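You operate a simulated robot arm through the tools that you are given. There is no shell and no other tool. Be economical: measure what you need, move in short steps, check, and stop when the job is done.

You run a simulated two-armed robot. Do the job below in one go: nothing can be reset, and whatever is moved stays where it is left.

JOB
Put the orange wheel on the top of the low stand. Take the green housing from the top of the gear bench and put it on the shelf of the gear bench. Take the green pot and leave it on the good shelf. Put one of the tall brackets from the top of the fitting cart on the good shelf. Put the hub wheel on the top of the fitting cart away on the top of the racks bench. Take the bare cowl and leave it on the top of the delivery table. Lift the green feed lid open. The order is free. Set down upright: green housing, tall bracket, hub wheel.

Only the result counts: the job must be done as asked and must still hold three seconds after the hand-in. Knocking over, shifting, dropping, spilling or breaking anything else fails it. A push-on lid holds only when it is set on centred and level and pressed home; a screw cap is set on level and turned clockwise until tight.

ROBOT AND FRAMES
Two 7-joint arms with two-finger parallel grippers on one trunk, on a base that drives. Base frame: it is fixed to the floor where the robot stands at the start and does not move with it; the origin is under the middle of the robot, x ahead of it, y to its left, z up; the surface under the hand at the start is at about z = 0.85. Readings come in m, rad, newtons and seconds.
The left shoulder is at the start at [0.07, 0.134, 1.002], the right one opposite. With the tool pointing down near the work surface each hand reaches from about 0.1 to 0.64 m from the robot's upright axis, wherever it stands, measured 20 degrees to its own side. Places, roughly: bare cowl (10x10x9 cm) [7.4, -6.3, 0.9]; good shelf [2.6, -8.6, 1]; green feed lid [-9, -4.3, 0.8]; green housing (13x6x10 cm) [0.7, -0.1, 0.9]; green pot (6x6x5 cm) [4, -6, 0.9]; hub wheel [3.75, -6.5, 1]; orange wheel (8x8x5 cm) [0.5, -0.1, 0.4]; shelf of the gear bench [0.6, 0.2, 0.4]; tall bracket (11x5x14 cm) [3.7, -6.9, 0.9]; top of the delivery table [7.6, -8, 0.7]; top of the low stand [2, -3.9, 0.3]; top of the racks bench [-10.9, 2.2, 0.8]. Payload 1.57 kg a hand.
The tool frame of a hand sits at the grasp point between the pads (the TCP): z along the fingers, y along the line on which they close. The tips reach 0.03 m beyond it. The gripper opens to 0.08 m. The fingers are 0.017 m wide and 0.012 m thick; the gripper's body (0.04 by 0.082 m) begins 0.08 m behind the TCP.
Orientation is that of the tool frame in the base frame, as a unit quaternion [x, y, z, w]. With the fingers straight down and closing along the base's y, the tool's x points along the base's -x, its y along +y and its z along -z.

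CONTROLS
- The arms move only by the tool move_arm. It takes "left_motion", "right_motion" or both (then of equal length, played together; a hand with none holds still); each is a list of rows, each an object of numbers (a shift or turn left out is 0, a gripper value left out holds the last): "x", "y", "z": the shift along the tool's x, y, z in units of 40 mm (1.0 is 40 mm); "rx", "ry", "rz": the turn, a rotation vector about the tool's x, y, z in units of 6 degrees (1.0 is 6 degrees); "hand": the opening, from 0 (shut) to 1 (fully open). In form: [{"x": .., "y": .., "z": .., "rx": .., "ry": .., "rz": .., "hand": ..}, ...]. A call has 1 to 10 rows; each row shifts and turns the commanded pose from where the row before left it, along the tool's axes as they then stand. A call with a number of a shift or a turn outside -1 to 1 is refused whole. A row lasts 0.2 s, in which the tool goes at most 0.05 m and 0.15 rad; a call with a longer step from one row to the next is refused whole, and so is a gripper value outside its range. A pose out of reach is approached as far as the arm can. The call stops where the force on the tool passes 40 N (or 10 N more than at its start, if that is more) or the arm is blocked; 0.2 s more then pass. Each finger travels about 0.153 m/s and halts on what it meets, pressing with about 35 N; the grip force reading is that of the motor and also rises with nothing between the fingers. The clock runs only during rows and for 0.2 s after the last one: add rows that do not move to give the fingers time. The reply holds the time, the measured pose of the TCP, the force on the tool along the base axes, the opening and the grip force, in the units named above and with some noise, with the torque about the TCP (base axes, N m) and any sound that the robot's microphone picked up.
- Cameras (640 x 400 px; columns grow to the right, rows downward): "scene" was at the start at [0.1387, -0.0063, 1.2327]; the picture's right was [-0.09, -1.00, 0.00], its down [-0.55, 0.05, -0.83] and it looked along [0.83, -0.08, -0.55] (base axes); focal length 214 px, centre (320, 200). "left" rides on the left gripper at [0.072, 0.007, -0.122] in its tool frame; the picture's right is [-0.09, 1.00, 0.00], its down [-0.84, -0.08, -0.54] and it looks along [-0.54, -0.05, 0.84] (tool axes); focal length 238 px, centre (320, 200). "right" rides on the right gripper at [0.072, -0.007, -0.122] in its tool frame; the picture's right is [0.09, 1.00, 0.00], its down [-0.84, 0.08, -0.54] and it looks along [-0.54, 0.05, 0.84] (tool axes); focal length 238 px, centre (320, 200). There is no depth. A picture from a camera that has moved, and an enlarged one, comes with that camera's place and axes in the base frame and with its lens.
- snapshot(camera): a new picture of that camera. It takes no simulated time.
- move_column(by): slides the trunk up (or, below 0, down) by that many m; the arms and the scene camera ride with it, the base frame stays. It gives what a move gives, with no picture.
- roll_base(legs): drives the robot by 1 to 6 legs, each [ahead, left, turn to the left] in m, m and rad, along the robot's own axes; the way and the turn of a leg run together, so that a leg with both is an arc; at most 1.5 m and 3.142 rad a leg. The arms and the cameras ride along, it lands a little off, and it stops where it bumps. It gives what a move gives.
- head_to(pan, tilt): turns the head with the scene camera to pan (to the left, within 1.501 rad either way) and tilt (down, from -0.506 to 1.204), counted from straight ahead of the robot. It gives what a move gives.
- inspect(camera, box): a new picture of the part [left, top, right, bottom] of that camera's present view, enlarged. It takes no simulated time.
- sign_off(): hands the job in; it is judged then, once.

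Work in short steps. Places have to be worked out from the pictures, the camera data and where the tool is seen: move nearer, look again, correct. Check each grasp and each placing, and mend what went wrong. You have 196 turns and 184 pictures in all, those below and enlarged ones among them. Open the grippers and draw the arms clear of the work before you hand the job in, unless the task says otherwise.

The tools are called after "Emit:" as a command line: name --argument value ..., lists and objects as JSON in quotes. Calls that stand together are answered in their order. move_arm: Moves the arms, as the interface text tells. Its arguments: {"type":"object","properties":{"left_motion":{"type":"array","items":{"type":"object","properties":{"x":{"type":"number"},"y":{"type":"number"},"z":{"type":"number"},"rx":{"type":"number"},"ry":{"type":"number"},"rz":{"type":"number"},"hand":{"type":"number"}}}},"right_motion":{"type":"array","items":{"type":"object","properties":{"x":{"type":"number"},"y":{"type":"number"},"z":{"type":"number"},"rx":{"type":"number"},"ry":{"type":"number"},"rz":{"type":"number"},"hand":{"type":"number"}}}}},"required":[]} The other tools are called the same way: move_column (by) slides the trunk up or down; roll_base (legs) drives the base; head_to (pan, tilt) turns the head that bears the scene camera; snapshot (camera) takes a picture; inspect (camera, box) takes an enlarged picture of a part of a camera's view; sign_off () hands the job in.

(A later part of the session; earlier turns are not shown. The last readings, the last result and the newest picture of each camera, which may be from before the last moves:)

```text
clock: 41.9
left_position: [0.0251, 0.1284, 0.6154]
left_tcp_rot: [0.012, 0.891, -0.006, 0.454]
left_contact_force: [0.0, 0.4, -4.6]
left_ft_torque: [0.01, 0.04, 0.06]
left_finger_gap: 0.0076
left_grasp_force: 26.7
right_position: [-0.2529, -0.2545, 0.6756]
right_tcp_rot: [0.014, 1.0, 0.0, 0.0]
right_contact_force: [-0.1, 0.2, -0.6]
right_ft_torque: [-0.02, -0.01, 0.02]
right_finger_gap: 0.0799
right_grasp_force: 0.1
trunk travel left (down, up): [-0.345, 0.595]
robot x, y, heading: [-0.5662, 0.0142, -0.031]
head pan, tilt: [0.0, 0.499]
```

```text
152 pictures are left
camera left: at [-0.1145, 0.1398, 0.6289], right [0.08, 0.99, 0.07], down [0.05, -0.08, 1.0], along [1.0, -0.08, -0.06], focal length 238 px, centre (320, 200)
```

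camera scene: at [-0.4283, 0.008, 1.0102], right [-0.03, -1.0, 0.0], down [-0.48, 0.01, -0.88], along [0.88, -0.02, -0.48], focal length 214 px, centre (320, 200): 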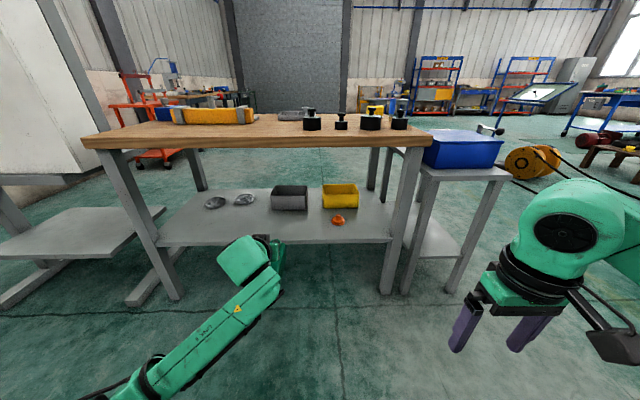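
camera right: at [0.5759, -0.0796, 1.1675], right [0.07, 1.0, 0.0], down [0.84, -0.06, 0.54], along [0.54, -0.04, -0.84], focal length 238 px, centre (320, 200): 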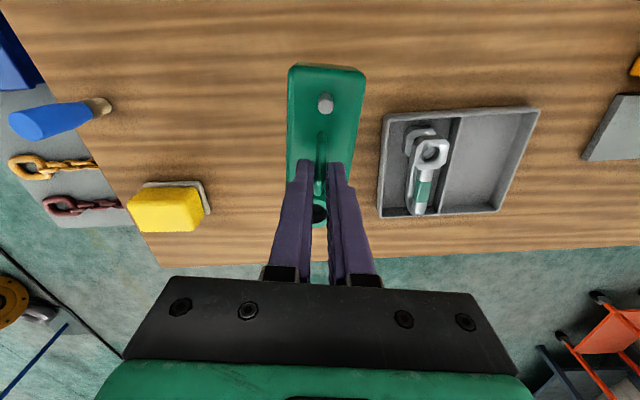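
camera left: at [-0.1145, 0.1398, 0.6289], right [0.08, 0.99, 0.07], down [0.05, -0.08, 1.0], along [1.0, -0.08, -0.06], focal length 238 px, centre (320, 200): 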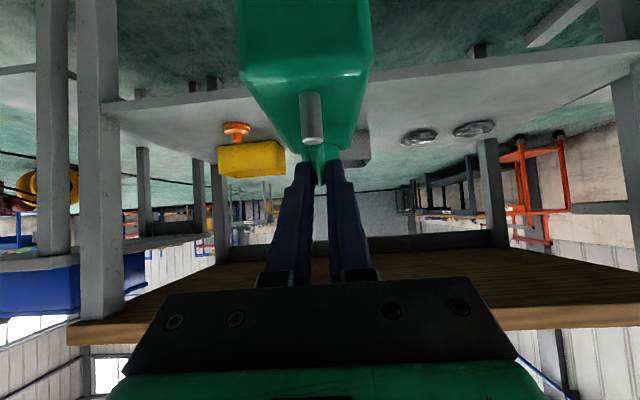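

Shelf surface ≈ z 0.377, front edge x≈0.337; the bin starts at x≈0.60, wheel ≈[0.46,-0.10]. I'll set the housing at about [0.445,0.13]: lower 0.10 then drive in 0.41.

Emit:
move_column --by -0.1

Emit:
roll_base --legs '[[0.41, 0.005, 0.025]]'

Emit:
snapshot --camera "scene"

Emit:
snapshot --camera "left"

```text
clock: 43.2
left_position: [0.0254, 0.128, 0.5146]
left_tcp_rot: [0.012, 0.891, -0.006, 0.454]
left_contact_force: [-0.3, 0.0, -4.4]
left_ft_torque: [0.0, 0.02, 0.01]
left_finger_gap: 0.008
left_grasp_force: 26.9
right_position: [-0.2527, -0.2526, 0.5761]
right_tcp_rot: [0.013, 1.0, 0.0, 0.001]
right_contact_force: [0.6, 1.0, 0.3]
right_ft_torque: [-0.01, -0.03, -0.02]
right_finger_gap: 0.0801
right_grasp_force: 0.1
trunk travel left (down, up): [-0.245, 0.695]
robot x, y, heading: [-0.5698, 0.0166, -0.029]
head pan, tilt: [0.0, 0.499]
```

```text
clock: 45.7
left_position: [0.4186, 0.1439, 0.5147]
left_tcp_rot: [0.0, 0.891, 0.0, 0.454]
left_contact_force: [0.8, -0.5, -4.2]
left_ft_torque: [-0.01, 0.08, 0.05]
left_finger_gap: 0.0079
left_grasp_force: 26.8
right_position: [0.1535, -0.2449, 0.5746]
right_tcp_rot: [-0.001, 1.0, 0.001, 0.0]
right_contact_force: [-0.1, 0.2, -0.3]
right_ft_torque: [0.04, -0.01, 0.01]
right_finger_gap: 0.0798
right_grasp_force: 0.0
trunk travel left (down, up): [-0.245, 0.695]
robot x, y, heading: [-0.1696, 0.0108, 0.001]
head pan, tilt: [0.0, 0.499]
```

```text
151 pictures are left
camera scene: at [-0.0304, 0.0113, 0.9101], right [0.0, -1.0, 0.0], down [-0.48, 0.0, -0.88], along [0.88, 0.0, -0.48], focal length 214 px, centre (320, 200)
```

scene: 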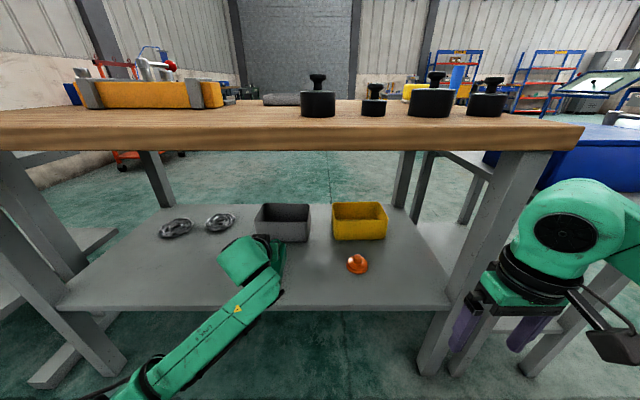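

```text
150 pictures are left
camera left: at [0.2795, 0.1515, 0.5287], right [0.05, 1.0, 0.07], down [0.05, -0.08, 1.0], along [1.0, -0.05, -0.06], focal length 238 px, centre (320, 200)
```

left: 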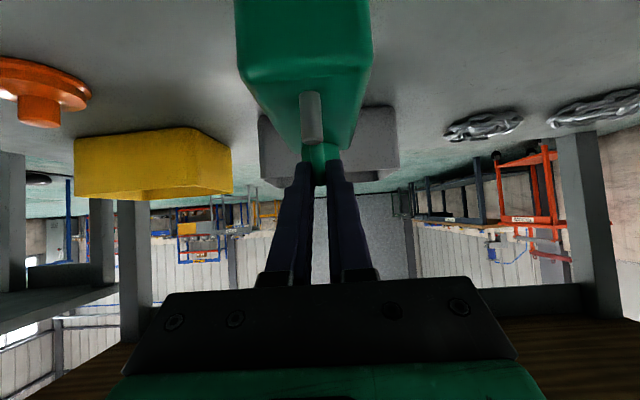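

Clear placement spot. Lower the trunk toward the shelf, watching the load.

Emit:
move_column --by -0.03

Emit:
move_column --by -0.006

Emit:
snapshot --camera "left"

```text
clock: 46.5
left_position: [0.4193, 0.143, 0.4852]
left_tcp_rot: [0.0, 0.891, 0.0, 0.454]
left_contact_force: [0.7, 0.0, -5.6]
left_ft_torque: [-0.01, 0.03, -0.04]
left_finger_gap: 0.0077
left_grasp_force: 26.8
right_position: [0.1514, -0.2442, 0.546]
right_tcp_rot: [-0.001, 1.0, 0.001, 0.001]
right_contact_force: [0.2, 0.8, 0.0]
right_ft_torque: [0.02, 0.0, 0.04]
right_finger_gap: 0.08
right_grasp_force: 0.2
trunk travel left (down, up): [-0.215, 0.725]
robot x, y, heading: [-0.1681, 0.0095, -0.001]
head pan, tilt: [0.0, 0.499]
```

```text
clock: 47.0
left_position: [0.4179, 0.1438, 0.4825]
left_tcp_rot: [0.0, 0.89, 0.0, 0.457]
left_contact_force: [0.6, 0.9, 6.3]
left_ft_torque: [0.01, 0.55, -0.03]
left_finger_gap: 0.0078
left_grasp_force: 27.4
right_position: [0.1514, -0.2451, 0.5391]
right_tcp_rot: [-0.001, 1.0, 0.001, 0.001]
right_contact_force: [-0.4, 0.1, 0.6]
right_ft_torque: [0.02, -0.03, -0.03]
right_finger_gap: 0.0801
right_grasp_force: 0.1
trunk travel left (down, up): [-0.209, 0.731]
robot x, y, heading: [-0.1713, 0.0101, 0.0]
head pan, tilt: [0.0, 0.499]
```

```text
149 pictures are left
camera left: at [0.2791, 0.1515, 0.4949], right [0.05, 1.0, 0.07], down [0.05, -0.08, 1.0], along [1.0, -0.05, -0.05], focal length 238 px, centre (320, 200)
```

left: 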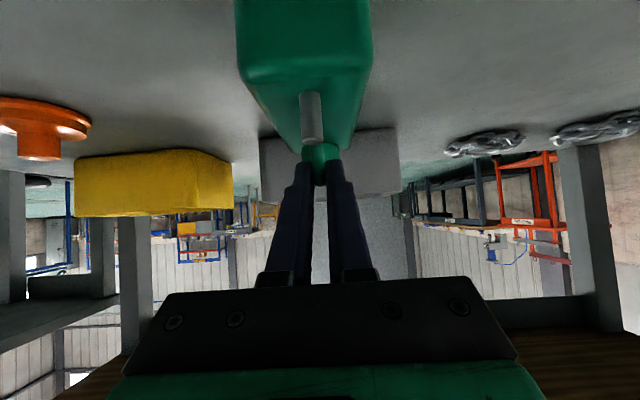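

Contact made (load reversed to +6 N). Open and withdraw along the finger direction.

Emit:
move_arm --left_motion '[{"hand": 0.5}, {"hand": 1}, {"hand": 1}, {"z": -0.5}, {"z": -0.9}, {"z": -0.9}]'

Emit:
snapshot --camera "left"

Emit:
snapshot --camera "scene"

```text
clock: 48.4
left_position: [0.3441, 0.142, 0.5337]
left_tcp_rot: [0.0, 0.891, -0.001, 0.455]
left_contact_force: [0.0, -0.5, 0.2]
left_ft_torque: [0.02, 0.0, 0.03]
left_finger_gap: 0.0798
left_grasp_force: 0.1
right_position: [0.151, -0.2446, 0.5394]
right_tcp_rot: [-0.001, 1.0, 0.001, 0.002]
right_contact_force: [-0.1, 0.4, -0.9]
right_ft_torque: [0.02, 0.01, 0.01]
right_finger_gap: 0.0801
right_grasp_force: 0.1
trunk travel left (down, up): [-0.209, 0.731]
robot x, y, heading: [-0.1704, 0.0122, 0.0]
head pan, tilt: [0.0, 0.499]
```

```text
148 pictures are left
camera left: at [0.2042, 0.1497, 0.546], right [0.05, 1.0, 0.07], down [0.05, -0.08, 1.0], along [1.0, -0.05, -0.06], focal length 238 px, centre (320, 200)
```

left: 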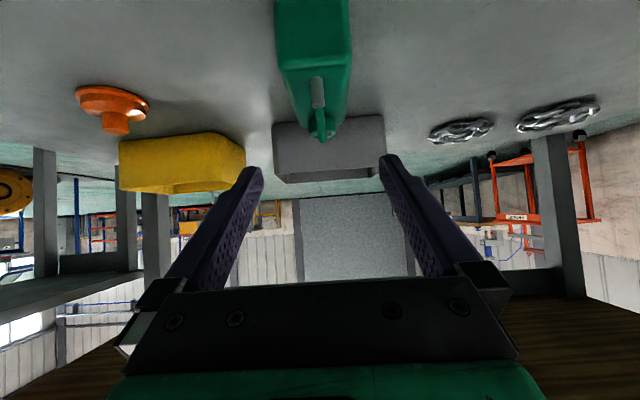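

```text
147 pictures are left
camera scene: at [-0.0313, 0.0111, 0.8743], right [0.0, -1.0, 0.0], down [-0.48, 0.0, -0.88], along [0.88, 0.0, -0.48], focal length 214 px, centre (320, 200)
```

scene: 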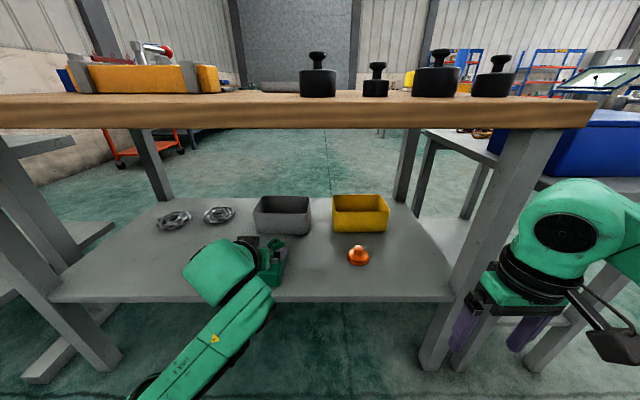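

The housing stands upright on the shelf. Next the orange wheel at ≈[0.46,-0.10] on the shelf: I'll use the same pitched left hand on its hub, so I back off slightly and shift right 0.24 m.

Emit:
roll_base --legs '[[-0.1, 0, 0], [0, -0.245, 0]]'

Emit:
inspect --camera "left" --box '[220, 60, 420, 185]'

Emit:
inspect --camera "scene" --box '[240, 180, 400, 280]'

```text
clock: 51.0
left_position: [0.2452, -0.1074, 0.5325]
left_tcp_rot: [0.0, 0.891, 0.0, 0.454]
left_contact_force: [-0.6, -0.3, -0.3]
left_ft_torque: [0.02, -0.04, 0.04]
left_finger_gap: 0.0799
left_grasp_force: 0.0
right_position: [0.0546, -0.4942, 0.54]
right_tcp_rot: [-0.002, 1.0, 0.001, 0.002]
right_contact_force: [-1.1, -0.8, 0.2]
right_ft_torque: [-0.01, 0.01, 0.02]
right_finger_gap: 0.0801
right_grasp_force: 0.0
trunk travel left (down, up): [-0.209, 0.731]
robot x, y, heading: [-0.2716, -0.2392, 0.003]
head pan, tilt: [0.0, 0.499]
```

```text
3.20 times, centred on (320, 122) of left
camera zoom: at [0.1055, -0.1002, 0.5457], right [0.05, 1.0, 0.07], down [0.05, -0.08, 1.0], along [1.0, -0.05, -0.06], focal length 763 px, centre (320, 448)
```

zoom: 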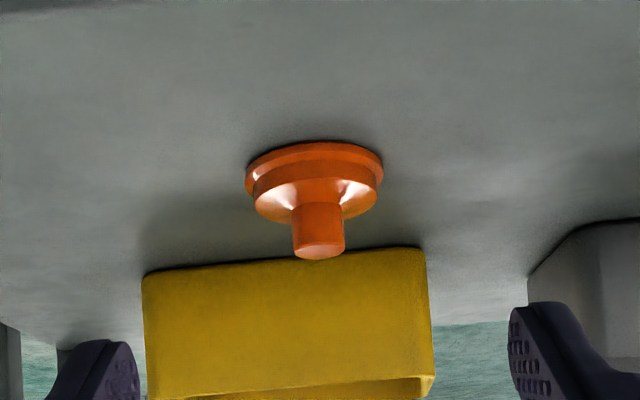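

```text
4.00 times, centred on (320, 230) of scene
camera zoom: at [-0.1299, -0.2396, 0.8743], right [0.0, -1.0, 0.0], down [-0.48, 0.0, -0.88], along [0.88, 0.0, -0.48], focal length 858 px, centre (320, 80)
```

zoom: 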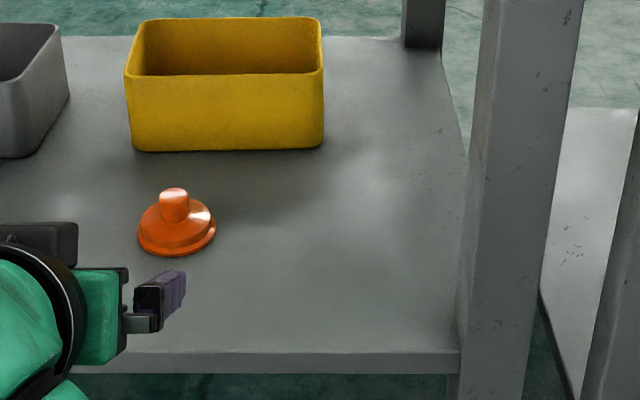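

Hub dia ≈2.5 cm, wheel centre ≈[0.479,-0.112], hub z 0.403–0.427. Drive forward 0.14 m then come to a pre-grasp pose.

Emit:
roll_base --legs '[[0.14, 0, 0]]'

Emit:
move_arm --left_motion '[{"x": 0.46, "z": 0.77}, {"x": 0.45, "z": 0.77}]'

Emit:
snapshot --camera "left"

Emit:
snapshot --camera "scene"

```text
clock: 52.3
left_position: [0.388, -0.1068, 0.5319]
left_tcp_rot: [-0.001, 0.891, 0.0, 0.454]
left_contact_force: [0.3, -0.1, 0.2]
left_ft_torque: [-0.01, -0.03, -0.01]
left_finger_gap: 0.08
left_grasp_force: 0.1
right_position: [0.1963, -0.4943, 0.5389]
right_tcp_rot: [-0.003, 1.0, 0.001, 0.002]
right_contact_force: [0.3, -0.3, -0.8]
right_ft_torque: [0.02, 0.01, -0.01]
right_finger_gap: 0.08
right_grasp_force: 0.1
trunk travel left (down, up): [-0.209, 0.731]
robot x, y, heading: [-0.1268, -0.2406, 0.001]
head pan, tilt: [0.0, 0.499]
```

```text
clock: 52.9
left_position: [0.4171, -0.1038, 0.4648]
left_tcp_rot: [-0.002, 0.891, 0.001, 0.455]
left_contact_force: [-0.7, 0.4, -1.5]
left_ft_torque: [0.0, 0.01, -0.02]
left_finger_gap: 0.08
left_grasp_force: 0.0
right_position: [0.1962, -0.4949, 0.5393]
right_tcp_rot: [-0.004, 1.0, 0.001, 0.002]
right_contact_force: [0.1, -0.5, -0.4]
right_ft_torque: [0.01, 0.05, 0.02]
right_finger_gap: 0.0803
right_grasp_force: 0.1
trunk travel left (down, up): [-0.209, 0.731]
robot x, y, heading: [-0.1315, -0.2447, 0.005]
head pan, tilt: [0.0, 0.499]
```

```text
144 pictures are left
camera left: at [0.2757, -0.0976, 0.4771], right [0.05, 1.0, 0.08], down [0.05, -0.08, 1.0], along [1.0, -0.05, -0.06], focal length 238 px, centre (320, 200)
```

left: 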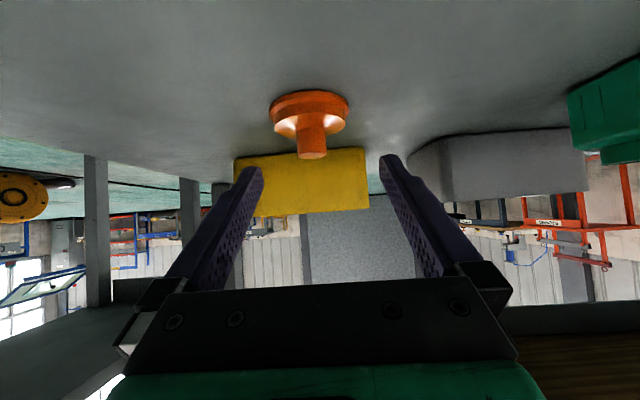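

```text
143 pictures are left
camera scene: at [0.012, -0.2388, 0.8743], right [0.0, -1.0, 0.0], down [-0.48, 0.0, -0.88], along [0.88, 0.0, -0.48], focal length 214 px, centre (320, 200)
```

scene: 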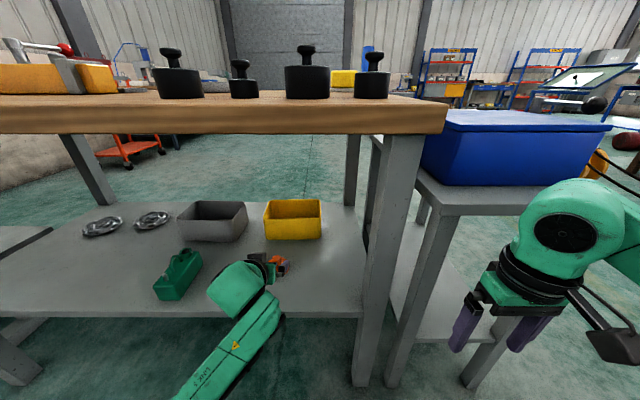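

Hub confirmed at y≈-0.111, z≈0.42. Advance 5.6 cm and close.

Emit:
move_arm --left_motion '[{"z": 0.7, "y": -0.19}, {"z": 0.71}, {}, {"hand": 0}, {"hand": 0}, {"hand": 0}, {"hand": 0}]'

Emit:
snapshot --camera "left"

```text
clock: 54.5
left_position: [0.462, -0.1112, 0.434]
left_tcp_rot: [-0.002, 0.891, 0.001, 0.454]
left_contact_force: [1.2, 1.6, -0.1]
left_ft_torque: [-0.05, 0.0, 0.07]
left_finger_gap: 0.0252
left_grasp_force: 35.3
right_position: [0.1957, -0.4931, 0.5396]
right_tcp_rot: [-0.003, 1.0, 0.002, 0.002]
right_contact_force: [0.6, -0.2, 0.8]
right_ft_torque: [0.04, 0.01, -0.01]
right_finger_gap: 0.0799
right_grasp_force: 0.0
trunk travel left (down, up): [-0.209, 0.731]
robot x, y, heading: [-0.1283, -0.2424, 0.003]
head pan, tilt: [0.0, 0.499]
```

```text
142 pictures are left
camera left: at [0.3215, -0.1056, 0.4476], right [0.05, 1.0, 0.07], down [0.05, -0.08, 1.0], along [1.0, -0.05, -0.06], focal length 238 px, centre (320, 200)
```

left: 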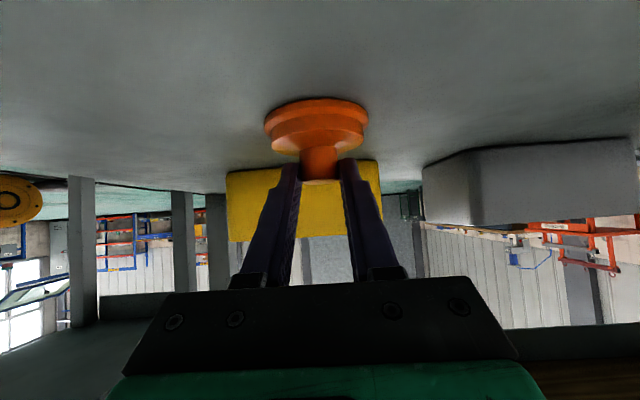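

Hub gripped (2.5 cm, 35 N). Lift 4 cm with the arm slowly and check.

Emit:
move_arm --left_motion '[{"x": -0.15, "z": -0.11}, {"x": -0.25, "z": -0.18}, {"x": -0.3, "z": -0.21}, {"x": -0.2, "z": -0.14}, {}]'

Emit:
snapshot --camera "left"

```text
clock: 55.7
left_position: [0.4621, -0.1135, 0.4767]
left_tcp_rot: [-0.002, 0.891, 0.001, 0.454]
left_contact_force: [-0.6, -0.1, -6.0]
left_ft_torque: [0.01, 0.12, 0.02]
left_finger_gap: 0.0249
left_grasp_force: 34.9
right_position: [0.1974, -0.4948, 0.5395]
right_tcp_rot: [-0.003, 1.0, 0.0, 0.0]
right_contact_force: [-0.2, -0.6, 0.2]
right_ft_torque: [0.02, -0.02, -0.02]
right_finger_gap: 0.0798
right_grasp_force: 0.0
trunk travel left (down, up): [-0.209, 0.731]
robot x, y, heading: [-0.1291, -0.2429, 0.003]
head pan, tilt: [0.0, 0.499]
```

```text
141 pictures are left
camera left: at [0.3221, -0.1067, 0.4902], right [0.05, 1.0, 0.07], down [0.05, -0.08, 1.0], along [1.0, -0.05, -0.06], focal length 238 px, centre (320, 200)
```

left: 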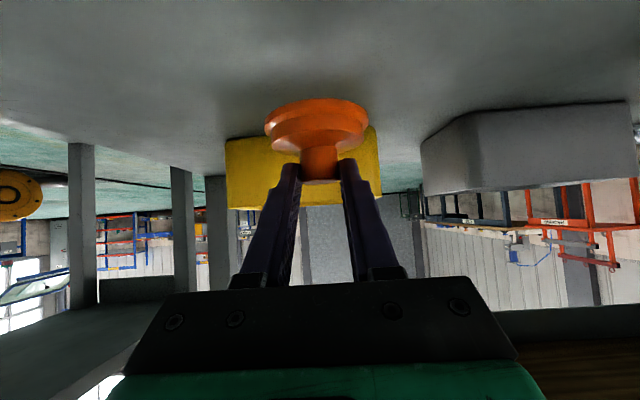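

Held. Back out, check the shelf, and then look right toward the rest of the shop.

Emit:
roll_base --legs '[[-0.6, 0, 0]]'

Emit:
move_column --by 0.3

Emit:
snapshot --camera "scene"

Emit:
head_to --pan -1.3 --tilt 0.3

Emit:
snapshot --camera "scene"

```text
clock: 59.2
left_position: [-0.1485, -0.1173, 0.4779]
left_tcp_rot: [0.001, 0.891, -0.001, 0.454]
left_contact_force: [0.7, -0.3, -5.9]
left_ft_torque: [0.02, 0.12, 0.01]
left_finger_gap: 0.0254
left_grasp_force: 34.9
right_position: [-0.4156, -0.497, 0.5401]
right_tcp_rot: [0.0, 1.0, 0.001, 0.001]
right_contact_force: [-0.5, 0.5, 0.4]
right_ft_torque: [0.0, 0.05, 0.01]
right_finger_gap: 0.0798
right_grasp_force: 0.0
trunk travel left (down, up): [-0.209, 0.731]
robot x, y, heading: [-0.7374, -0.2428, -0.001]
head pan, tilt: [0.0, 0.499]
```

```text
clock: 62.2
left_position: [-0.1478, -0.1173, 0.7763]
left_tcp_rot: [0.001, 0.891, -0.001, 0.453]
left_contact_force: [0.1, 0.2, -5.4]
left_ft_torque: [0.0, 0.12, 0.02]
left_finger_gap: 0.0253
left_grasp_force: 34.7
right_position: [-0.4161, -0.4963, 0.8408]
right_tcp_rot: [0.0, 1.0, 0.001, 0.0]
right_contact_force: [-1.1, -0.6, -0.5]
right_ft_torque: [0.0, -0.03, 0.0]
right_finger_gap: 0.0797
right_grasp_force: 0.1
trunk travel left (down, up): [-0.509, 0.431]
robot x, y, heading: [-0.739, -0.2413, 0.0]
head pan, tilt: [0.0, 0.499]
```

```text
140 pictures are left
camera scene: at [-0.5983, -0.24, 1.1741], right [0.0, -1.0, 0.0], down [-0.48, 0.0, -0.88], along [0.88, 0.0, -0.48], focal length 214 px, centre (320, 200)
```

scene: 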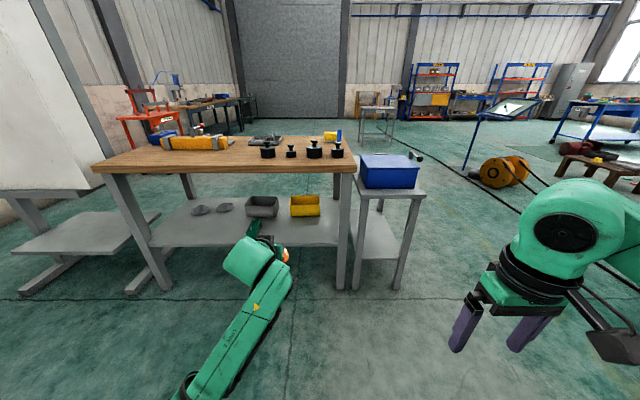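

```text
clock: 63.6
left_position: [-0.1476, -0.1171, 0.7765]
left_tcp_rot: [0.0, 0.891, 0.0, 0.454]
left_contact_force: [0.3, -0.1, -4.9]
left_ft_torque: [-0.03, 0.16, -0.02]
left_finger_gap: 0.0252
left_grasp_force: 34.7
right_position: [-0.416, -0.4965, 0.8385]
right_tcp_rot: [0.0, 1.0, 0.001, 0.001]
right_contact_force: [-0.3, 0.2, -0.1]
right_ft_torque: [-0.01, 0.02, 0.0]
right_finger_gap: 0.0802
right_grasp_force: 0.1
trunk travel left (down, up): [-0.509, 0.431]
robot x, y, heading: [-0.7384, -0.2421, 0.002]
head pan, tilt: [-1.3, 0.3]
```

```text
139 pictures are left
camera scene: at [-0.6645, -0.3298, 1.1926], right [-0.96, -0.27, 0.0], down [-0.08, 0.28, -0.96], along [0.25, -0.92, -0.3], focal length 214 px, centre (320, 200)
```

scene: 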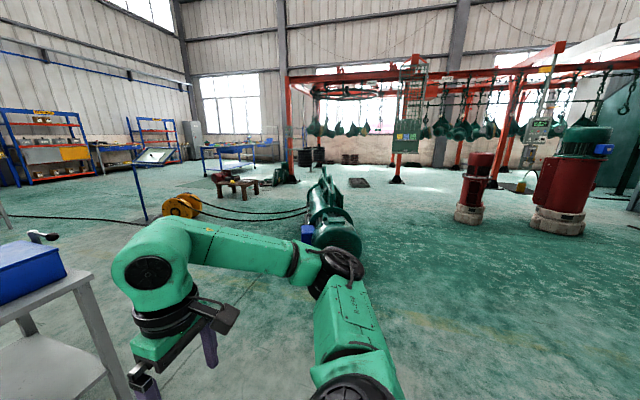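

The brown low bench at ≈[1.95,-3.8] is the low stand. I turn right and drive down clear of the bench, then look toward it.

Emit:
roll_base --legs '[[0, 0, -1.57], [0.9, 0, 0]]'

Emit:
head_to --pan 0.6 --tilt 0.35

Emit:
snapshot --camera "scene"

```text
clock: 72.1
left_position: [-0.6043, -1.7279, 0.7757]
left_tcp_rot: [0.63, 0.631, -0.321, 0.32]
left_contact_force: [0.7, -0.7, -6.1]
left_ft_torque: [0.11, -0.01, 0.03]
left_finger_gap: 0.025
left_grasp_force: 34.9
right_position: [-0.9853, -1.4618, 0.8403]
right_tcp_rot: [0.706, 0.708, 0.0, 0.001]
right_contact_force: [-0.2, 0.4, -0.4]
right_ft_torque: [0.03, 0.0, 0.01]
right_finger_gap: 0.08
right_grasp_force: 0.1
trunk travel left (down, up): [-0.509, 0.431]
robot x, y, heading: [-0.7345, -1.1362, -1.567]
head pan, tilt: [-1.3, 0.3]
```

```text
clock: 74.0
left_position: [-0.6063, -1.7261, 0.7763]
left_tcp_rot: [0.63, 0.631, -0.32, 0.321]
left_contact_force: [0.7, -0.1, -6.3]
left_ft_torque: [0.09, 0.01, -0.03]
left_finger_gap: 0.025
left_grasp_force: 35.3
right_position: [-0.9864, -1.4614, 0.8384]
right_tcp_rot: [0.706, 0.708, 0.0, 0.002]
right_contact_force: [0.0, 0.2, -0.7]
right_ft_torque: [0.01, -0.04, 0.02]
right_finger_gap: 0.0798
right_grasp_force: 0.0
trunk travel left (down, up): [-0.509, 0.431]
robot x, y, heading: [-0.7334, -1.1379, -1.564]
head pan, tilt: [0.6, 0.351]
```

```text
138 pictures are left
camera scene: at [-0.679, -1.2616, 1.1878], right [-0.82, -0.57, 0.0], down [-0.19, 0.28, -0.94], along [0.53, -0.77, -0.34], focal length 214 px, centre (320, 200)
```

scene: 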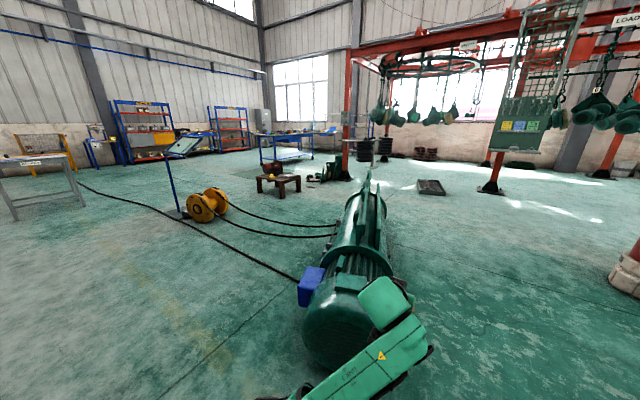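

To avoid crossing cables I'll go around the west side of the green motor: strafe right, drive down to y≈-4.5, then look.

Emit:
roll_base --legs '[[0, -0.33, 0], [1.5, 0, 0], [1.5, 0, 0]]'

Emit:
head_to --pan 1.2 --tilt 0.35

Emit:
snapshot --camera "scene"

```text
clock: 90.4
left_position: [-0.9543, -4.7818, 0.7758]
left_tcp_rot: [0.632, 0.628, -0.321, 0.32]
left_contact_force: [0.1, -0.4, -5.6]
left_ft_torque: [0.15, -0.01, -0.03]
left_finger_gap: 0.0253
left_grasp_force: 34.8
right_position: [-1.3323, -4.5133, 0.8391]
right_tcp_rot: [0.708, 0.706, 0.0, 0.001]
right_contact_force: [0.2, 0.2, -0.5]
right_ft_torque: [0.04, 0.0, -0.01]
right_finger_gap: 0.0801
right_grasp_force: 0.2
trunk travel left (down, up): [-0.509, 0.431]
robot x, y, heading: [-1.0735, -4.1912, -1.574]
head pan, tilt: [0.6, 0.351]
```

```text
clock: 91.4
left_position: [-0.9541, -4.7811, 0.7762]
left_tcp_rot: [0.632, 0.629, -0.321, 0.32]
left_contact_force: [0.8, -1.0, -5.9]
left_ft_torque: [0.11, -0.01, 0.0]
left_finger_gap: 0.0253
left_grasp_force: 35.1
right_position: [-1.3319, -4.5137, 0.8394]
right_tcp_rot: [0.708, 0.707, 0.0, 0.001]
right_contact_force: [0.3, 0.1, 0.3]
right_ft_torque: [0.01, 0.04, 0.01]
right_finger_gap: 0.08
right_grasp_force: 0.0
trunk travel left (down, up): [-0.509, 0.431]
robot x, y, heading: [-1.0798, -4.1952, -1.575]
head pan, tilt: [1.201, 0.351]
```

```text
137 pictures are left
camera scene: at [-0.9899, -4.2732, 1.1879], right [-0.37, -0.93, 0.0], down [-0.32, 0.13, -0.94], along [0.87, -0.34, -0.34], focal length 214 px, centre (320, 200)
```

scene: 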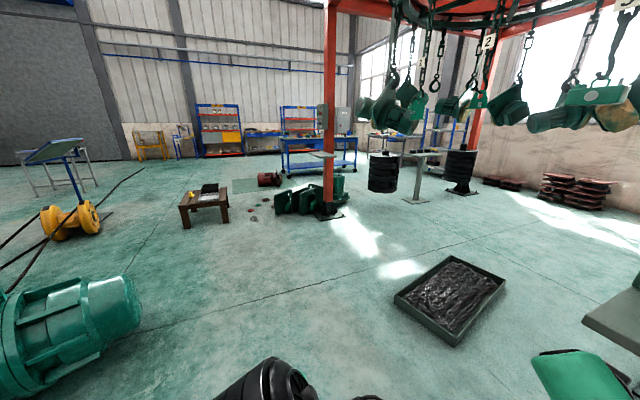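

Clear corridor between motor end (y>-3.65) and the floor tray. I drive around and face +x toward the stand.

Emit:
roll_base --legs '[[0.2, 0, 0], [0, 0, 1.575], [1.5, 0, 0], [0.4, 0, 0]]'

Emit:
head_to --pan 0.3 --tilt 0.7

Emit:
snapshot --camera "scene"

```text
clock: 92.8
left_position: [-0.9535, -4.9069, 0.7679]
left_tcp_rot: [0.636, 0.635, -0.309, 0.312]
left_contact_force: [2.3, 15.7, 3.6]
left_ft_torque: [-0.53, 0.58, -0.15]
left_finger_gap: 0.025
left_grasp_force: 35.2
right_position: [-1.3295, -4.6499, 0.8408]
right_tcp_rot: [0.705, 0.709, -0.001, 0.003]
right_contact_force: [-0.5, -0.7, 0.3]
right_ft_torque: [0.04, 0.0, 0.0]
right_finger_gap: 0.08
right_grasp_force: 0.1
trunk travel left (down, up): [-0.509, 0.431]
robot x, y, heading: [-1.0785, -4.3267, -1.573]
head pan, tilt: [1.201, 0.351]
stopped in leg 1: the force on the tool passed its limit at 221 N (the readings are from after the stop); the commanded pose is now the measured one
```

```text
clock: 94.0
left_position: [-0.9522, -4.9091, 0.767]
left_tcp_rot: [0.636, 0.635, -0.308, 0.312]
left_contact_force: [4.4, 19.5, 5.0]
left_ft_torque: [-0.73, 0.59, -0.31]
left_finger_gap: 0.0252
left_grasp_force: 34.9
right_position: [-1.3294, -4.6484, 0.8416]
right_tcp_rot: [0.706, 0.708, -0.002, 0.003]
right_contact_force: [0.8, -0.2, -1.4]
right_ft_torque: [0.02, -0.01, 0.02]
right_finger_gap: 0.08
right_grasp_force: 0.0
trunk travel left (down, up): [-0.509, 0.431]
robot x, y, heading: [-1.0718, -4.3257, -1.568]
head pan, tilt: [0.3, 0.7]
```

```text
136 pictures are left
camera scene: at [-1.0507, -4.4518, 1.1572], right [-0.95, -0.3, 0.0], down [-0.19, 0.61, -0.77], along [0.23, -0.73, -0.64], focal length 214 px, centre (320, 200)
```

scene: 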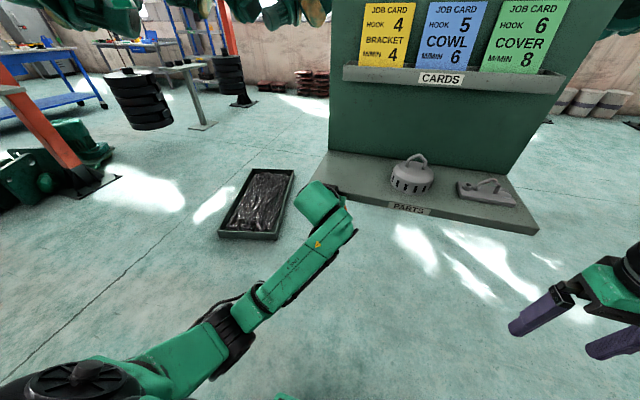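

I bumped a hanging board I hadn't noticed. Back off at once and check the wheel and board.

Emit:
roll_base --legs '[[-0.3, 0, 0]]'

Emit:
snapshot --camera "left"

Emit:
snapshot --camera "scene"

```text
clock: 96.0
left_position: [-0.9571, -4.6121, 0.7656]
left_tcp_rot: [0.64, 0.632, -0.308, 0.31]
left_contact_force: [-0.7, 0.8, -5.9]
left_ft_torque: [0.11, 0.06, 0.01]
left_finger_gap: 0.0251
left_grasp_force: 35.0
right_position: [-1.3318, -4.3505, 0.8392]
right_tcp_rot: [0.709, 0.705, 0.0, 0.001]
right_contact_force: [0.0, 0.7, 0.8]
right_ft_torque: [-0.03, 0.02, -0.02]
right_finger_gap: 0.0798
right_grasp_force: 0.0
trunk travel left (down, up): [-0.509, 0.431]
robot x, y, heading: [-1.0796, -4.0266, -1.578]
head pan, tilt: [0.3, 0.7]
```

```text
135 pictures are left
camera left: at [-0.949, -4.4711, 0.7835], right [0.99, -0.07, 0.08], down [-0.08, -0.09, 0.99], along [-0.06, -0.99, -0.1], focal length 238 px, centre (320, 200)
```

left: 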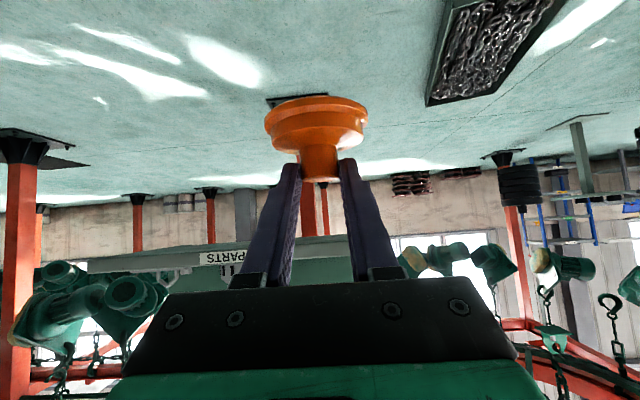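

```text
134 pictures are left
camera scene: at [-1.0516, -4.1571, 1.1565], right [-0.96, -0.29, 0.0], down [-0.19, 0.62, -0.76], along [0.22, -0.73, -0.64], focal length 214 px, centre (320, 200)
```

scene: 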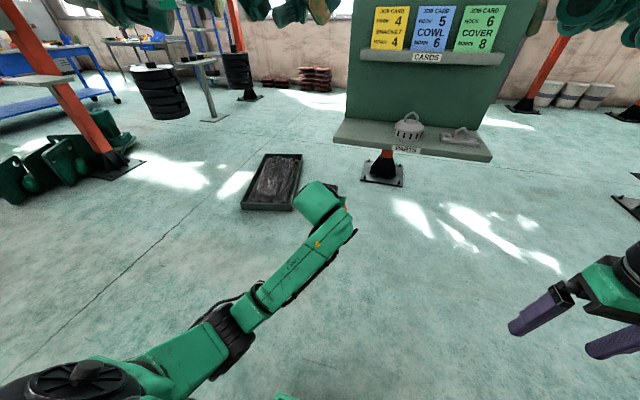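

Wheel still firmly held and the board and its parts are undisturbed. Turn left here, shift right, and drive ahead along y≈-4.4.

Emit:
roll_base --legs '[[0, 0, 1.575], [0, -0.35, 0], [1.0, 0, 0]]'

Emit:
head_to --pan 0.2 --tilt 0.5

Emit:
snapshot --camera "scene"

```text
clock: 106.9
left_position: [0.5278, -4.2914, 0.764]
left_tcp_rot: [0.02, 0.9, -0.007, 0.436]
left_contact_force: [0.6, 0.7, -5.2]
left_ft_torque: [0.04, 0.1, -0.03]
left_finger_gap: 0.0252
left_grasp_force: 34.8
right_position: [0.255, -4.6566, 0.8398]
right_tcp_rot: [0.019, 1.0, 0.001, 0.0]
right_contact_force: [0.4, 0.3, 0.3]
right_ft_torque: [0.0, 0.02, -0.01]
right_finger_gap: 0.0799
right_grasp_force: 0.0
trunk travel left (down, up): [-0.509, 0.431]
robot x, y, heading: [-0.0606, -4.391, -0.043]
head pan, tilt: [0.3, 0.7]
```

```text
clock: 107.6
left_position: [0.5277, -4.2908, 0.7634]
left_tcp_rot: [0.02, 0.9, -0.007, 0.436]
left_contact_force: [0.5, 0.8, -5.3]
left_ft_torque: [0.0, 0.09, -0.01]
left_finger_gap: 0.0252
left_grasp_force: 35.3
right_position: [0.2548, -4.6567, 0.839]
right_tcp_rot: [0.018, 1.0, 0.0, 0.001]
right_contact_force: [-1.1, 0.6, -0.2]
right_ft_torque: [0.0, 0.04, 0.01]
right_finger_gap: 0.08
right_grasp_force: 0.1
trunk travel left (down, up): [-0.509, 0.431]
robot x, y, heading: [-0.0616, -4.3912, -0.039]
head pan, tilt: [0.201, 0.499]
```

```text
133 pictures are left
camera scene: at [0.0796, -4.3763, 1.1741], right [0.16, -0.99, 0.0], down [-0.47, -0.08, -0.88], along [0.87, 0.14, -0.48], focal length 214 px, centre (320, 200)
```

scene: 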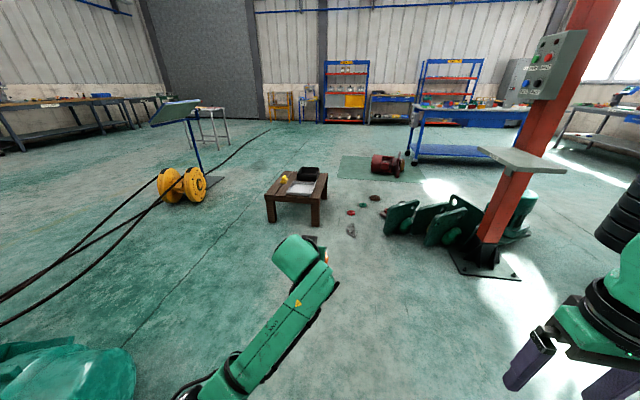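

Emit:
inspect --camera "scene" --box '[240, 140, 400, 240]'

```text
4.00 times, centred on (320, 190) of scene
camera zoom: at [0.0796, -4.3763, 1.1741], right [0.16, -0.99, 0.0], down [-0.47, -0.08, -0.88], along [0.87, 0.14, -0.48], focal length 858 px, centre (320, 240)
```

zoom: 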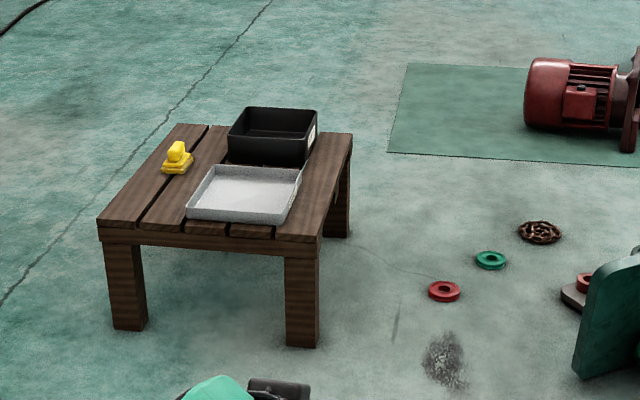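

The low stand top is z≈0.30, x 1.66–2.2, y -3.62…-4.12, with a tray, bin and small yellow item on it. Free spot at its near-left: ≈[1.74,-3.71]. I drive closer, lower the trunk part way and look.

Emit:
roll_base --legs '[[0.8, 0, 0.04], [0, 0.57, 0]]'

Emit:
move_column --by -0.3

Emit:
move_arm --left_motion '[{"ry": -0.4}, {}]'

Emit:
snapshot --camera "scene"

Emit:
snapshot --camera "left"

```text
clock: 114.9
left_position: [1.3325, -3.699, 0.7638]
left_tcp_rot: [-0.006, 0.9, 0.006, 0.436]
left_contact_force: [-0.2, -1.1, -6.0]
left_ft_torque: [0.02, 0.11, -0.02]
left_finger_gap: 0.0252
left_grasp_force: 35.1
right_position: [1.0823, -4.0798, 0.8384]
right_tcp_rot: [-0.01, 1.0, 0.001, 0.001]
right_contact_force: [0.2, 1.5, 0.3]
right_ft_torque: [0.03, -0.01, -0.01]
right_finger_gap: 0.08
right_grasp_force: 0.0
trunk travel left (down, up): [-0.509, 0.431]
robot x, y, heading: [0.7537, -3.8367, 0.021]
head pan, tilt: [0.201, 0.499]
```

```text
clock: 117.9
left_position: [1.3337, -3.6982, 0.4641]
left_tcp_rot: [-0.006, 0.899, 0.006, 0.437]
left_contact_force: [0.2, 0.0, -4.9]
left_ft_torque: [-0.01, 0.09, 0.0]
left_finger_gap: 0.0252
left_grasp_force: 35.0
right_position: [1.0811, -4.0804, 0.5388]
right_tcp_rot: [-0.01, 1.0, 0.001, 0.001]
right_contact_force: [0.2, 0.7, -0.6]
right_ft_torque: [0.02, -0.02, 0.03]
right_finger_gap: 0.08
right_grasp_force: 0.1
trunk travel left (down, up): [-0.209, 0.731]
robot x, y, heading: [0.7507, -3.8326, 0.017]
head pan, tilt: [0.201, 0.499]
```

```text
clock: 118.5
left_position: [1.3328, -3.6986, 0.4631]
left_tcp_rot: [-0.005, 0.891, 0.006, 0.455]
left_contact_force: [0.0, -0.7, -5.1]
left_ft_torque: [0.0, 0.1, -0.01]
left_finger_gap: 0.0253
left_grasp_force: 34.8
right_position: [1.0812, -4.0807, 0.5384]
right_tcp_rot: [-0.011, 1.0, 0.001, 0.0]
right_contact_force: [-0.6, 0.1, 0.6]
right_ft_torque: [-0.01, 0.03, -0.02]
right_finger_gap: 0.0799
right_grasp_force: 0.1
trunk travel left (down, up): [-0.209, 0.731]
robot x, y, heading: [0.7529, -3.8381, 0.018]
head pan, tilt: [0.201, 0.499]
```

```text
131 pictures are left
camera scene: at [0.8913, -3.8098, 0.8741], right [0.22, -0.98, 0.0], down [-0.47, -0.1, -0.88], along [0.86, 0.19, -0.48], focal length 214 px, centre (320, 200)
```

scene: 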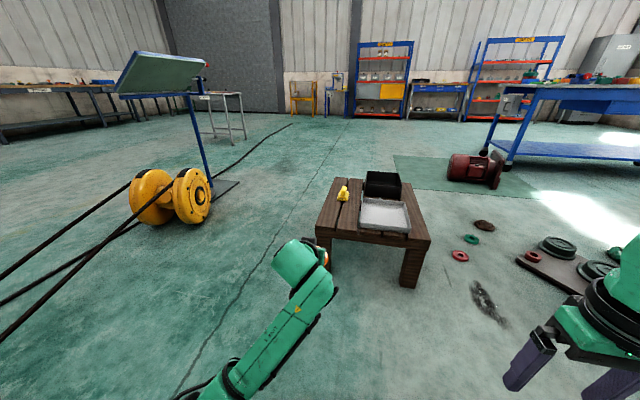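

```text
130 pictures are left
camera left: at [1.1936, -3.6936, 0.4769], right [0.04, 1.0, 0.08], down [0.05, -0.08, 1.0], along [1.0, -0.03, -0.06], focal length 238 px, centre (320, 200)
```

left: 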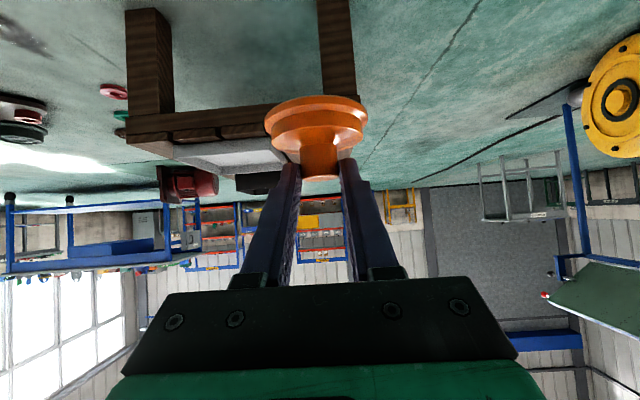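

Spot confirmed: wheel centre to [1.735,-3.71], stand top z≈0.305. Drive ahead 0.387 m.

Emit:
roll_base --legs '[[0.387, -0.008, -0.018]]'

Emit:
move_column --by -0.08

Emit:
snapshot --camera "scene"

Emit:
snapshot --camera "left"

```text
clock: 120.9
left_position: [1.7158, -3.7228, 0.463]
left_tcp_rot: [0.007, 0.89, 0.0, 0.455]
left_contact_force: [0.4, -0.2, -5.7]
left_ft_torque: [-0.01, 0.1, -0.01]
left_finger_gap: 0.0254
left_grasp_force: 34.5
right_position: [1.4528, -4.096, 0.5398]
right_tcp_rot: [0.004, 1.0, 0.002, 0.0]
right_contact_force: [-0.3, -0.2, -0.1]
right_ft_torque: [0.0, -0.02, -0.01]
right_finger_gap: 0.0801
right_grasp_force: 0.2
trunk travel left (down, up): [-0.209, 0.731]
robot x, y, heading: [1.1301, -3.8359, -0.013]
head pan, tilt: [0.201, 0.499]
```

```text
clock: 122.0
left_position: [1.7166, -3.7227, 0.3832]
left_tcp_rot: [0.008, 0.891, -0.001, 0.455]
left_contact_force: [0.1, 0.1, -5.6]
left_ft_torque: [0.01, 0.13, 0.0]
left_finger_gap: 0.0251
left_grasp_force: 34.9
right_position: [1.4529, -4.0956, 0.46]
right_tcp_rot: [0.005, 1.0, 0.001, 0.001]
right_contact_force: [-0.2, -0.8, -0.7]
right_ft_torque: [0.04, 0.01, -0.01]
right_finger_gap: 0.08
right_grasp_force: 0.1
trunk travel left (down, up): [-0.129, 0.811]
robot x, y, heading: [1.1331, -3.8422, -0.01]
head pan, tilt: [0.201, 0.499]
```

```text
129 pictures are left
camera scene: at [1.2707, -3.8202, 0.7942], right [0.19, -0.98, 0.0], down [-0.47, -0.09, -0.88], along [0.86, 0.17, -0.48], focal length 214 px, centre (320, 200)
```

scene: 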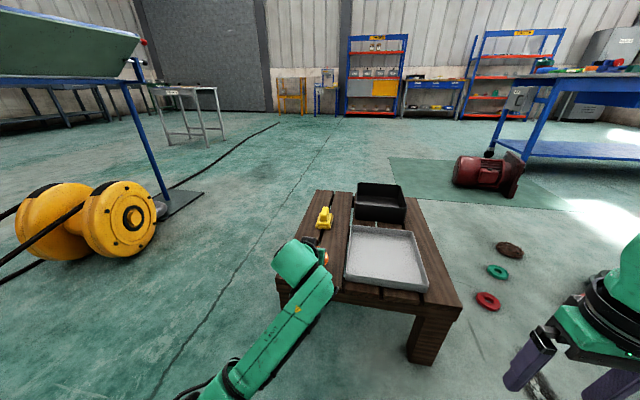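

```text
128 pictures are left
camera left: at [1.5764, -3.7133, 0.3969], right [0.07, 0.99, 0.08], down [0.05, -0.08, 1.0], along [1.0, -0.06, -0.06], focal length 238 px, centre (320, 200)
```

left: 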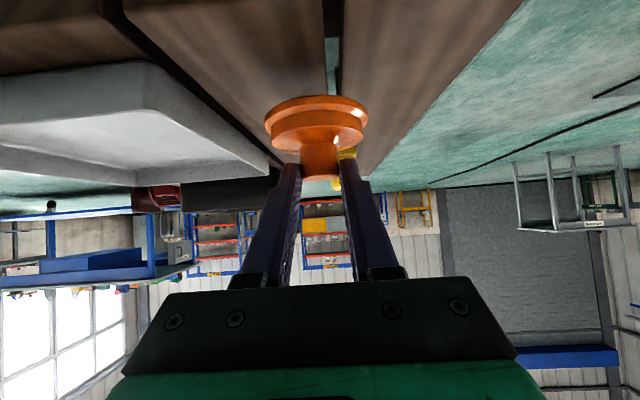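

Position good, clear of the tray. Lower to contact.

Emit:
move_column --by -0.024

Emit:
move_column --by -0.005

```text
clock: 122.7
left_position: [1.7161, -3.7228, 0.3598]
left_tcp_rot: [0.007, 0.891, 0.0, 0.455]
left_contact_force: [-0.6, -0.1, -6.4]
left_ft_torque: [-0.02, 0.12, 0.0]
left_finger_gap: 0.0253
left_grasp_force: 35.0
right_position: [1.4527, -4.0964, 0.4355]
right_tcp_rot: [0.004, 1.0, 0.001, 0.001]
right_contact_force: [0.4, 0.8, 0.0]
right_ft_torque: [0.02, -0.01, 0.02]
right_finger_gap: 0.08
right_grasp_force: 0.1
trunk travel left (down, up): [-0.105, 0.835]
robot x, y, heading: [1.1298, -3.8385, -0.013]
head pan, tilt: [0.201, 0.499]
```

```text
clock: 123.3
left_position: [1.7164, -3.7228, 0.3541]
left_tcp_rot: [0.007, 0.89, 0.0, 0.455]
left_contact_force: [-0.5, 0.2, -5.7]
left_ft_torque: [-0.01, 0.11, 0.02]
left_finger_gap: 0.0251
left_grasp_force: 35.0
right_position: [1.4533, -4.0956, 0.4289]
right_tcp_rot: [0.005, 1.0, 0.0, 0.001]
right_contact_force: [-0.2, 0.5, 0.0]
right_ft_torque: [0.01, 0.0, -0.01]
right_finger_gap: 0.0801
right_grasp_force: 0.0
trunk travel left (down, up): [-0.1, 0.84]
robot x, y, heading: [1.1316, -3.837, -0.012]
head pan, tilt: [0.201, 0.499]
```

Emit:
move_column --by -0.005

Emit:
move_column --by -0.004

Emit:
snapshot --camera "left"

```text
clock: 123.8
left_position: [1.7161, -3.7226, 0.3526]
left_tcp_rot: [0.008, 0.889, -0.001, 0.457]
left_contact_force: [-0.5, 1.1, 4.1]
left_ft_torque: [-0.09, 0.26, -0.04]
left_finger_gap: 0.0251
left_grasp_force: 35.3
right_position: [1.4519, -4.0957, 0.4253]
right_tcp_rot: [0.004, 1.0, 0.0, 0.002]
right_contact_force: [0.9, -0.4, 0.0]
right_ft_torque: [0.02, 0.0, 0.01]
right_finger_gap: 0.0801
right_grasp_force: 0.1
trunk travel left (down, up): [-0.095, 0.845]
robot x, y, heading: [1.1317, -3.8402, -0.018]
head pan, tilt: [0.201, 0.499]
```

```text
clock: 124.3
left_position: [1.7156, -3.7229, 0.3516]
left_tcp_rot: [0.007, 0.888, 0.0, 0.461]
left_contact_force: [4.6, 2.3, 21.2]
left_ft_torque: [0.05, 0.29, -0.1]
left_finger_gap: 0.0254
left_grasp_force: 35.0
right_position: [1.4521, -4.0954, 0.4226]
right_tcp_rot: [0.005, 1.0, 0.001, 0.003]
right_contact_force: [-0.4, 0.4, 0.9]
right_ft_torque: [0.02, -0.05, -0.02]
right_finger_gap: 0.0799
right_grasp_force: 0.0
trunk travel left (down, up): [-0.091, 0.849]
robot x, y, heading: [1.1286, -3.8382, -0.011]
head pan, tilt: [0.201, 0.499]
```

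```text
127 pictures are left
camera left: at [1.5761, -3.7132, 0.3631], right [0.07, 0.99, 0.08], down [0.04, -0.08, 1.0], along [1.0, -0.06, -0.04], focal length 238 px, centre (320, 200)
```

left: 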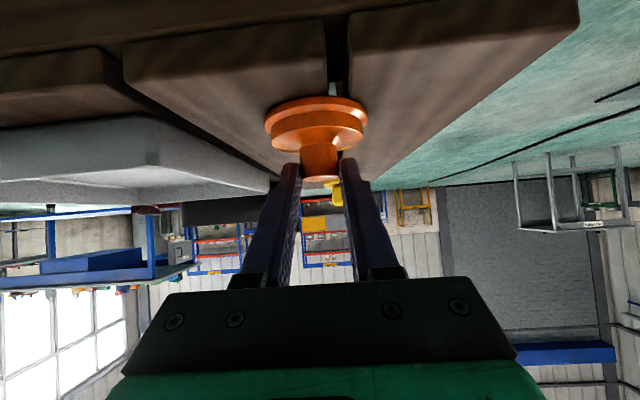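

On the slats with 21 N; ease up 3 mm, release and withdraw.

Emit:
move_column --by 0.004

Emit:
move_arm --left_motion '[{"hand": 0.5}, {"hand": 1}, {"hand": 1}, {"z": -0.5}, {"z": -0.9}, {"z": -0.9}, {"z": -0.9}]'

Emit:
snapshot --camera "left"

```text
clock: 124.9
left_position: [1.715, -3.7221, 0.3511]
left_tcp_rot: [0.007, 0.89, 0.0, 0.456]
left_contact_force: [7.3, 1.7, 13.6]
left_ft_torque: [-0.06, -0.6, 0.04]
left_finger_gap: 0.0255
left_grasp_force: 34.7
right_position: [1.4523, -4.0966, 0.4263]
right_tcp_rot: [0.004, 1.0, 0.001, 0.001]
right_contact_force: [-0.3, -0.9, -0.4]
right_ft_torque: [-0.01, -0.03, -0.01]
right_finger_gap: 0.0802
right_grasp_force: 0.0
trunk travel left (down, up): [-0.095, 0.845]
robot x, y, heading: [1.13, -3.837, -0.011]
head pan, tilt: [0.201, 0.499]
```

```text
clock: 126.5
left_position: [1.6091, -3.7214, 0.423]
left_tcp_rot: [0.007, 0.89, 0.0, 0.455]
left_contact_force: [-0.4, -0.6, 0.4]
left_ft_torque: [0.02, 0.0, -0.03]
left_finger_gap: 0.0799
left_grasp_force: 0.1
right_position: [1.4525, -4.0965, 0.424]
right_tcp_rot: [0.004, 1.0, 0.001, 0.001]
right_contact_force: [0.2, 1.1, -0.5]
right_ft_torque: [0.0, 0.03, 0.0]
right_finger_gap: 0.0802
right_grasp_force: 0.1
trunk travel left (down, up): [-0.095, 0.845]
robot x, y, heading: [1.1303, -3.8363, -0.012]
head pan, tilt: [0.201, 0.499]
```

```text
126 pictures are left
camera left: at [1.4703, -3.712, 0.4366], right [0.07, 0.99, 0.08], down [0.05, -0.08, 1.0], along [1.0, -0.06, -0.06], focal length 238 px, centre (320, 200)
```

left: 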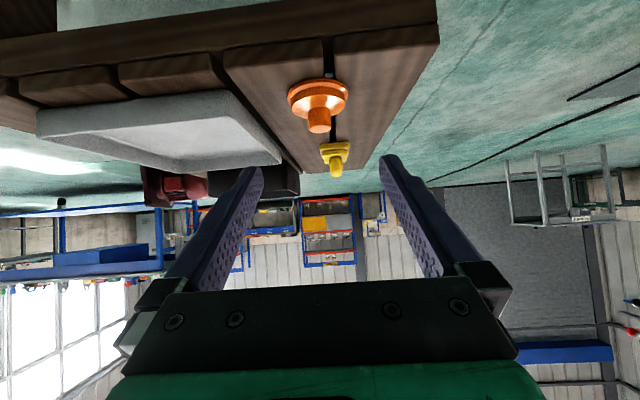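

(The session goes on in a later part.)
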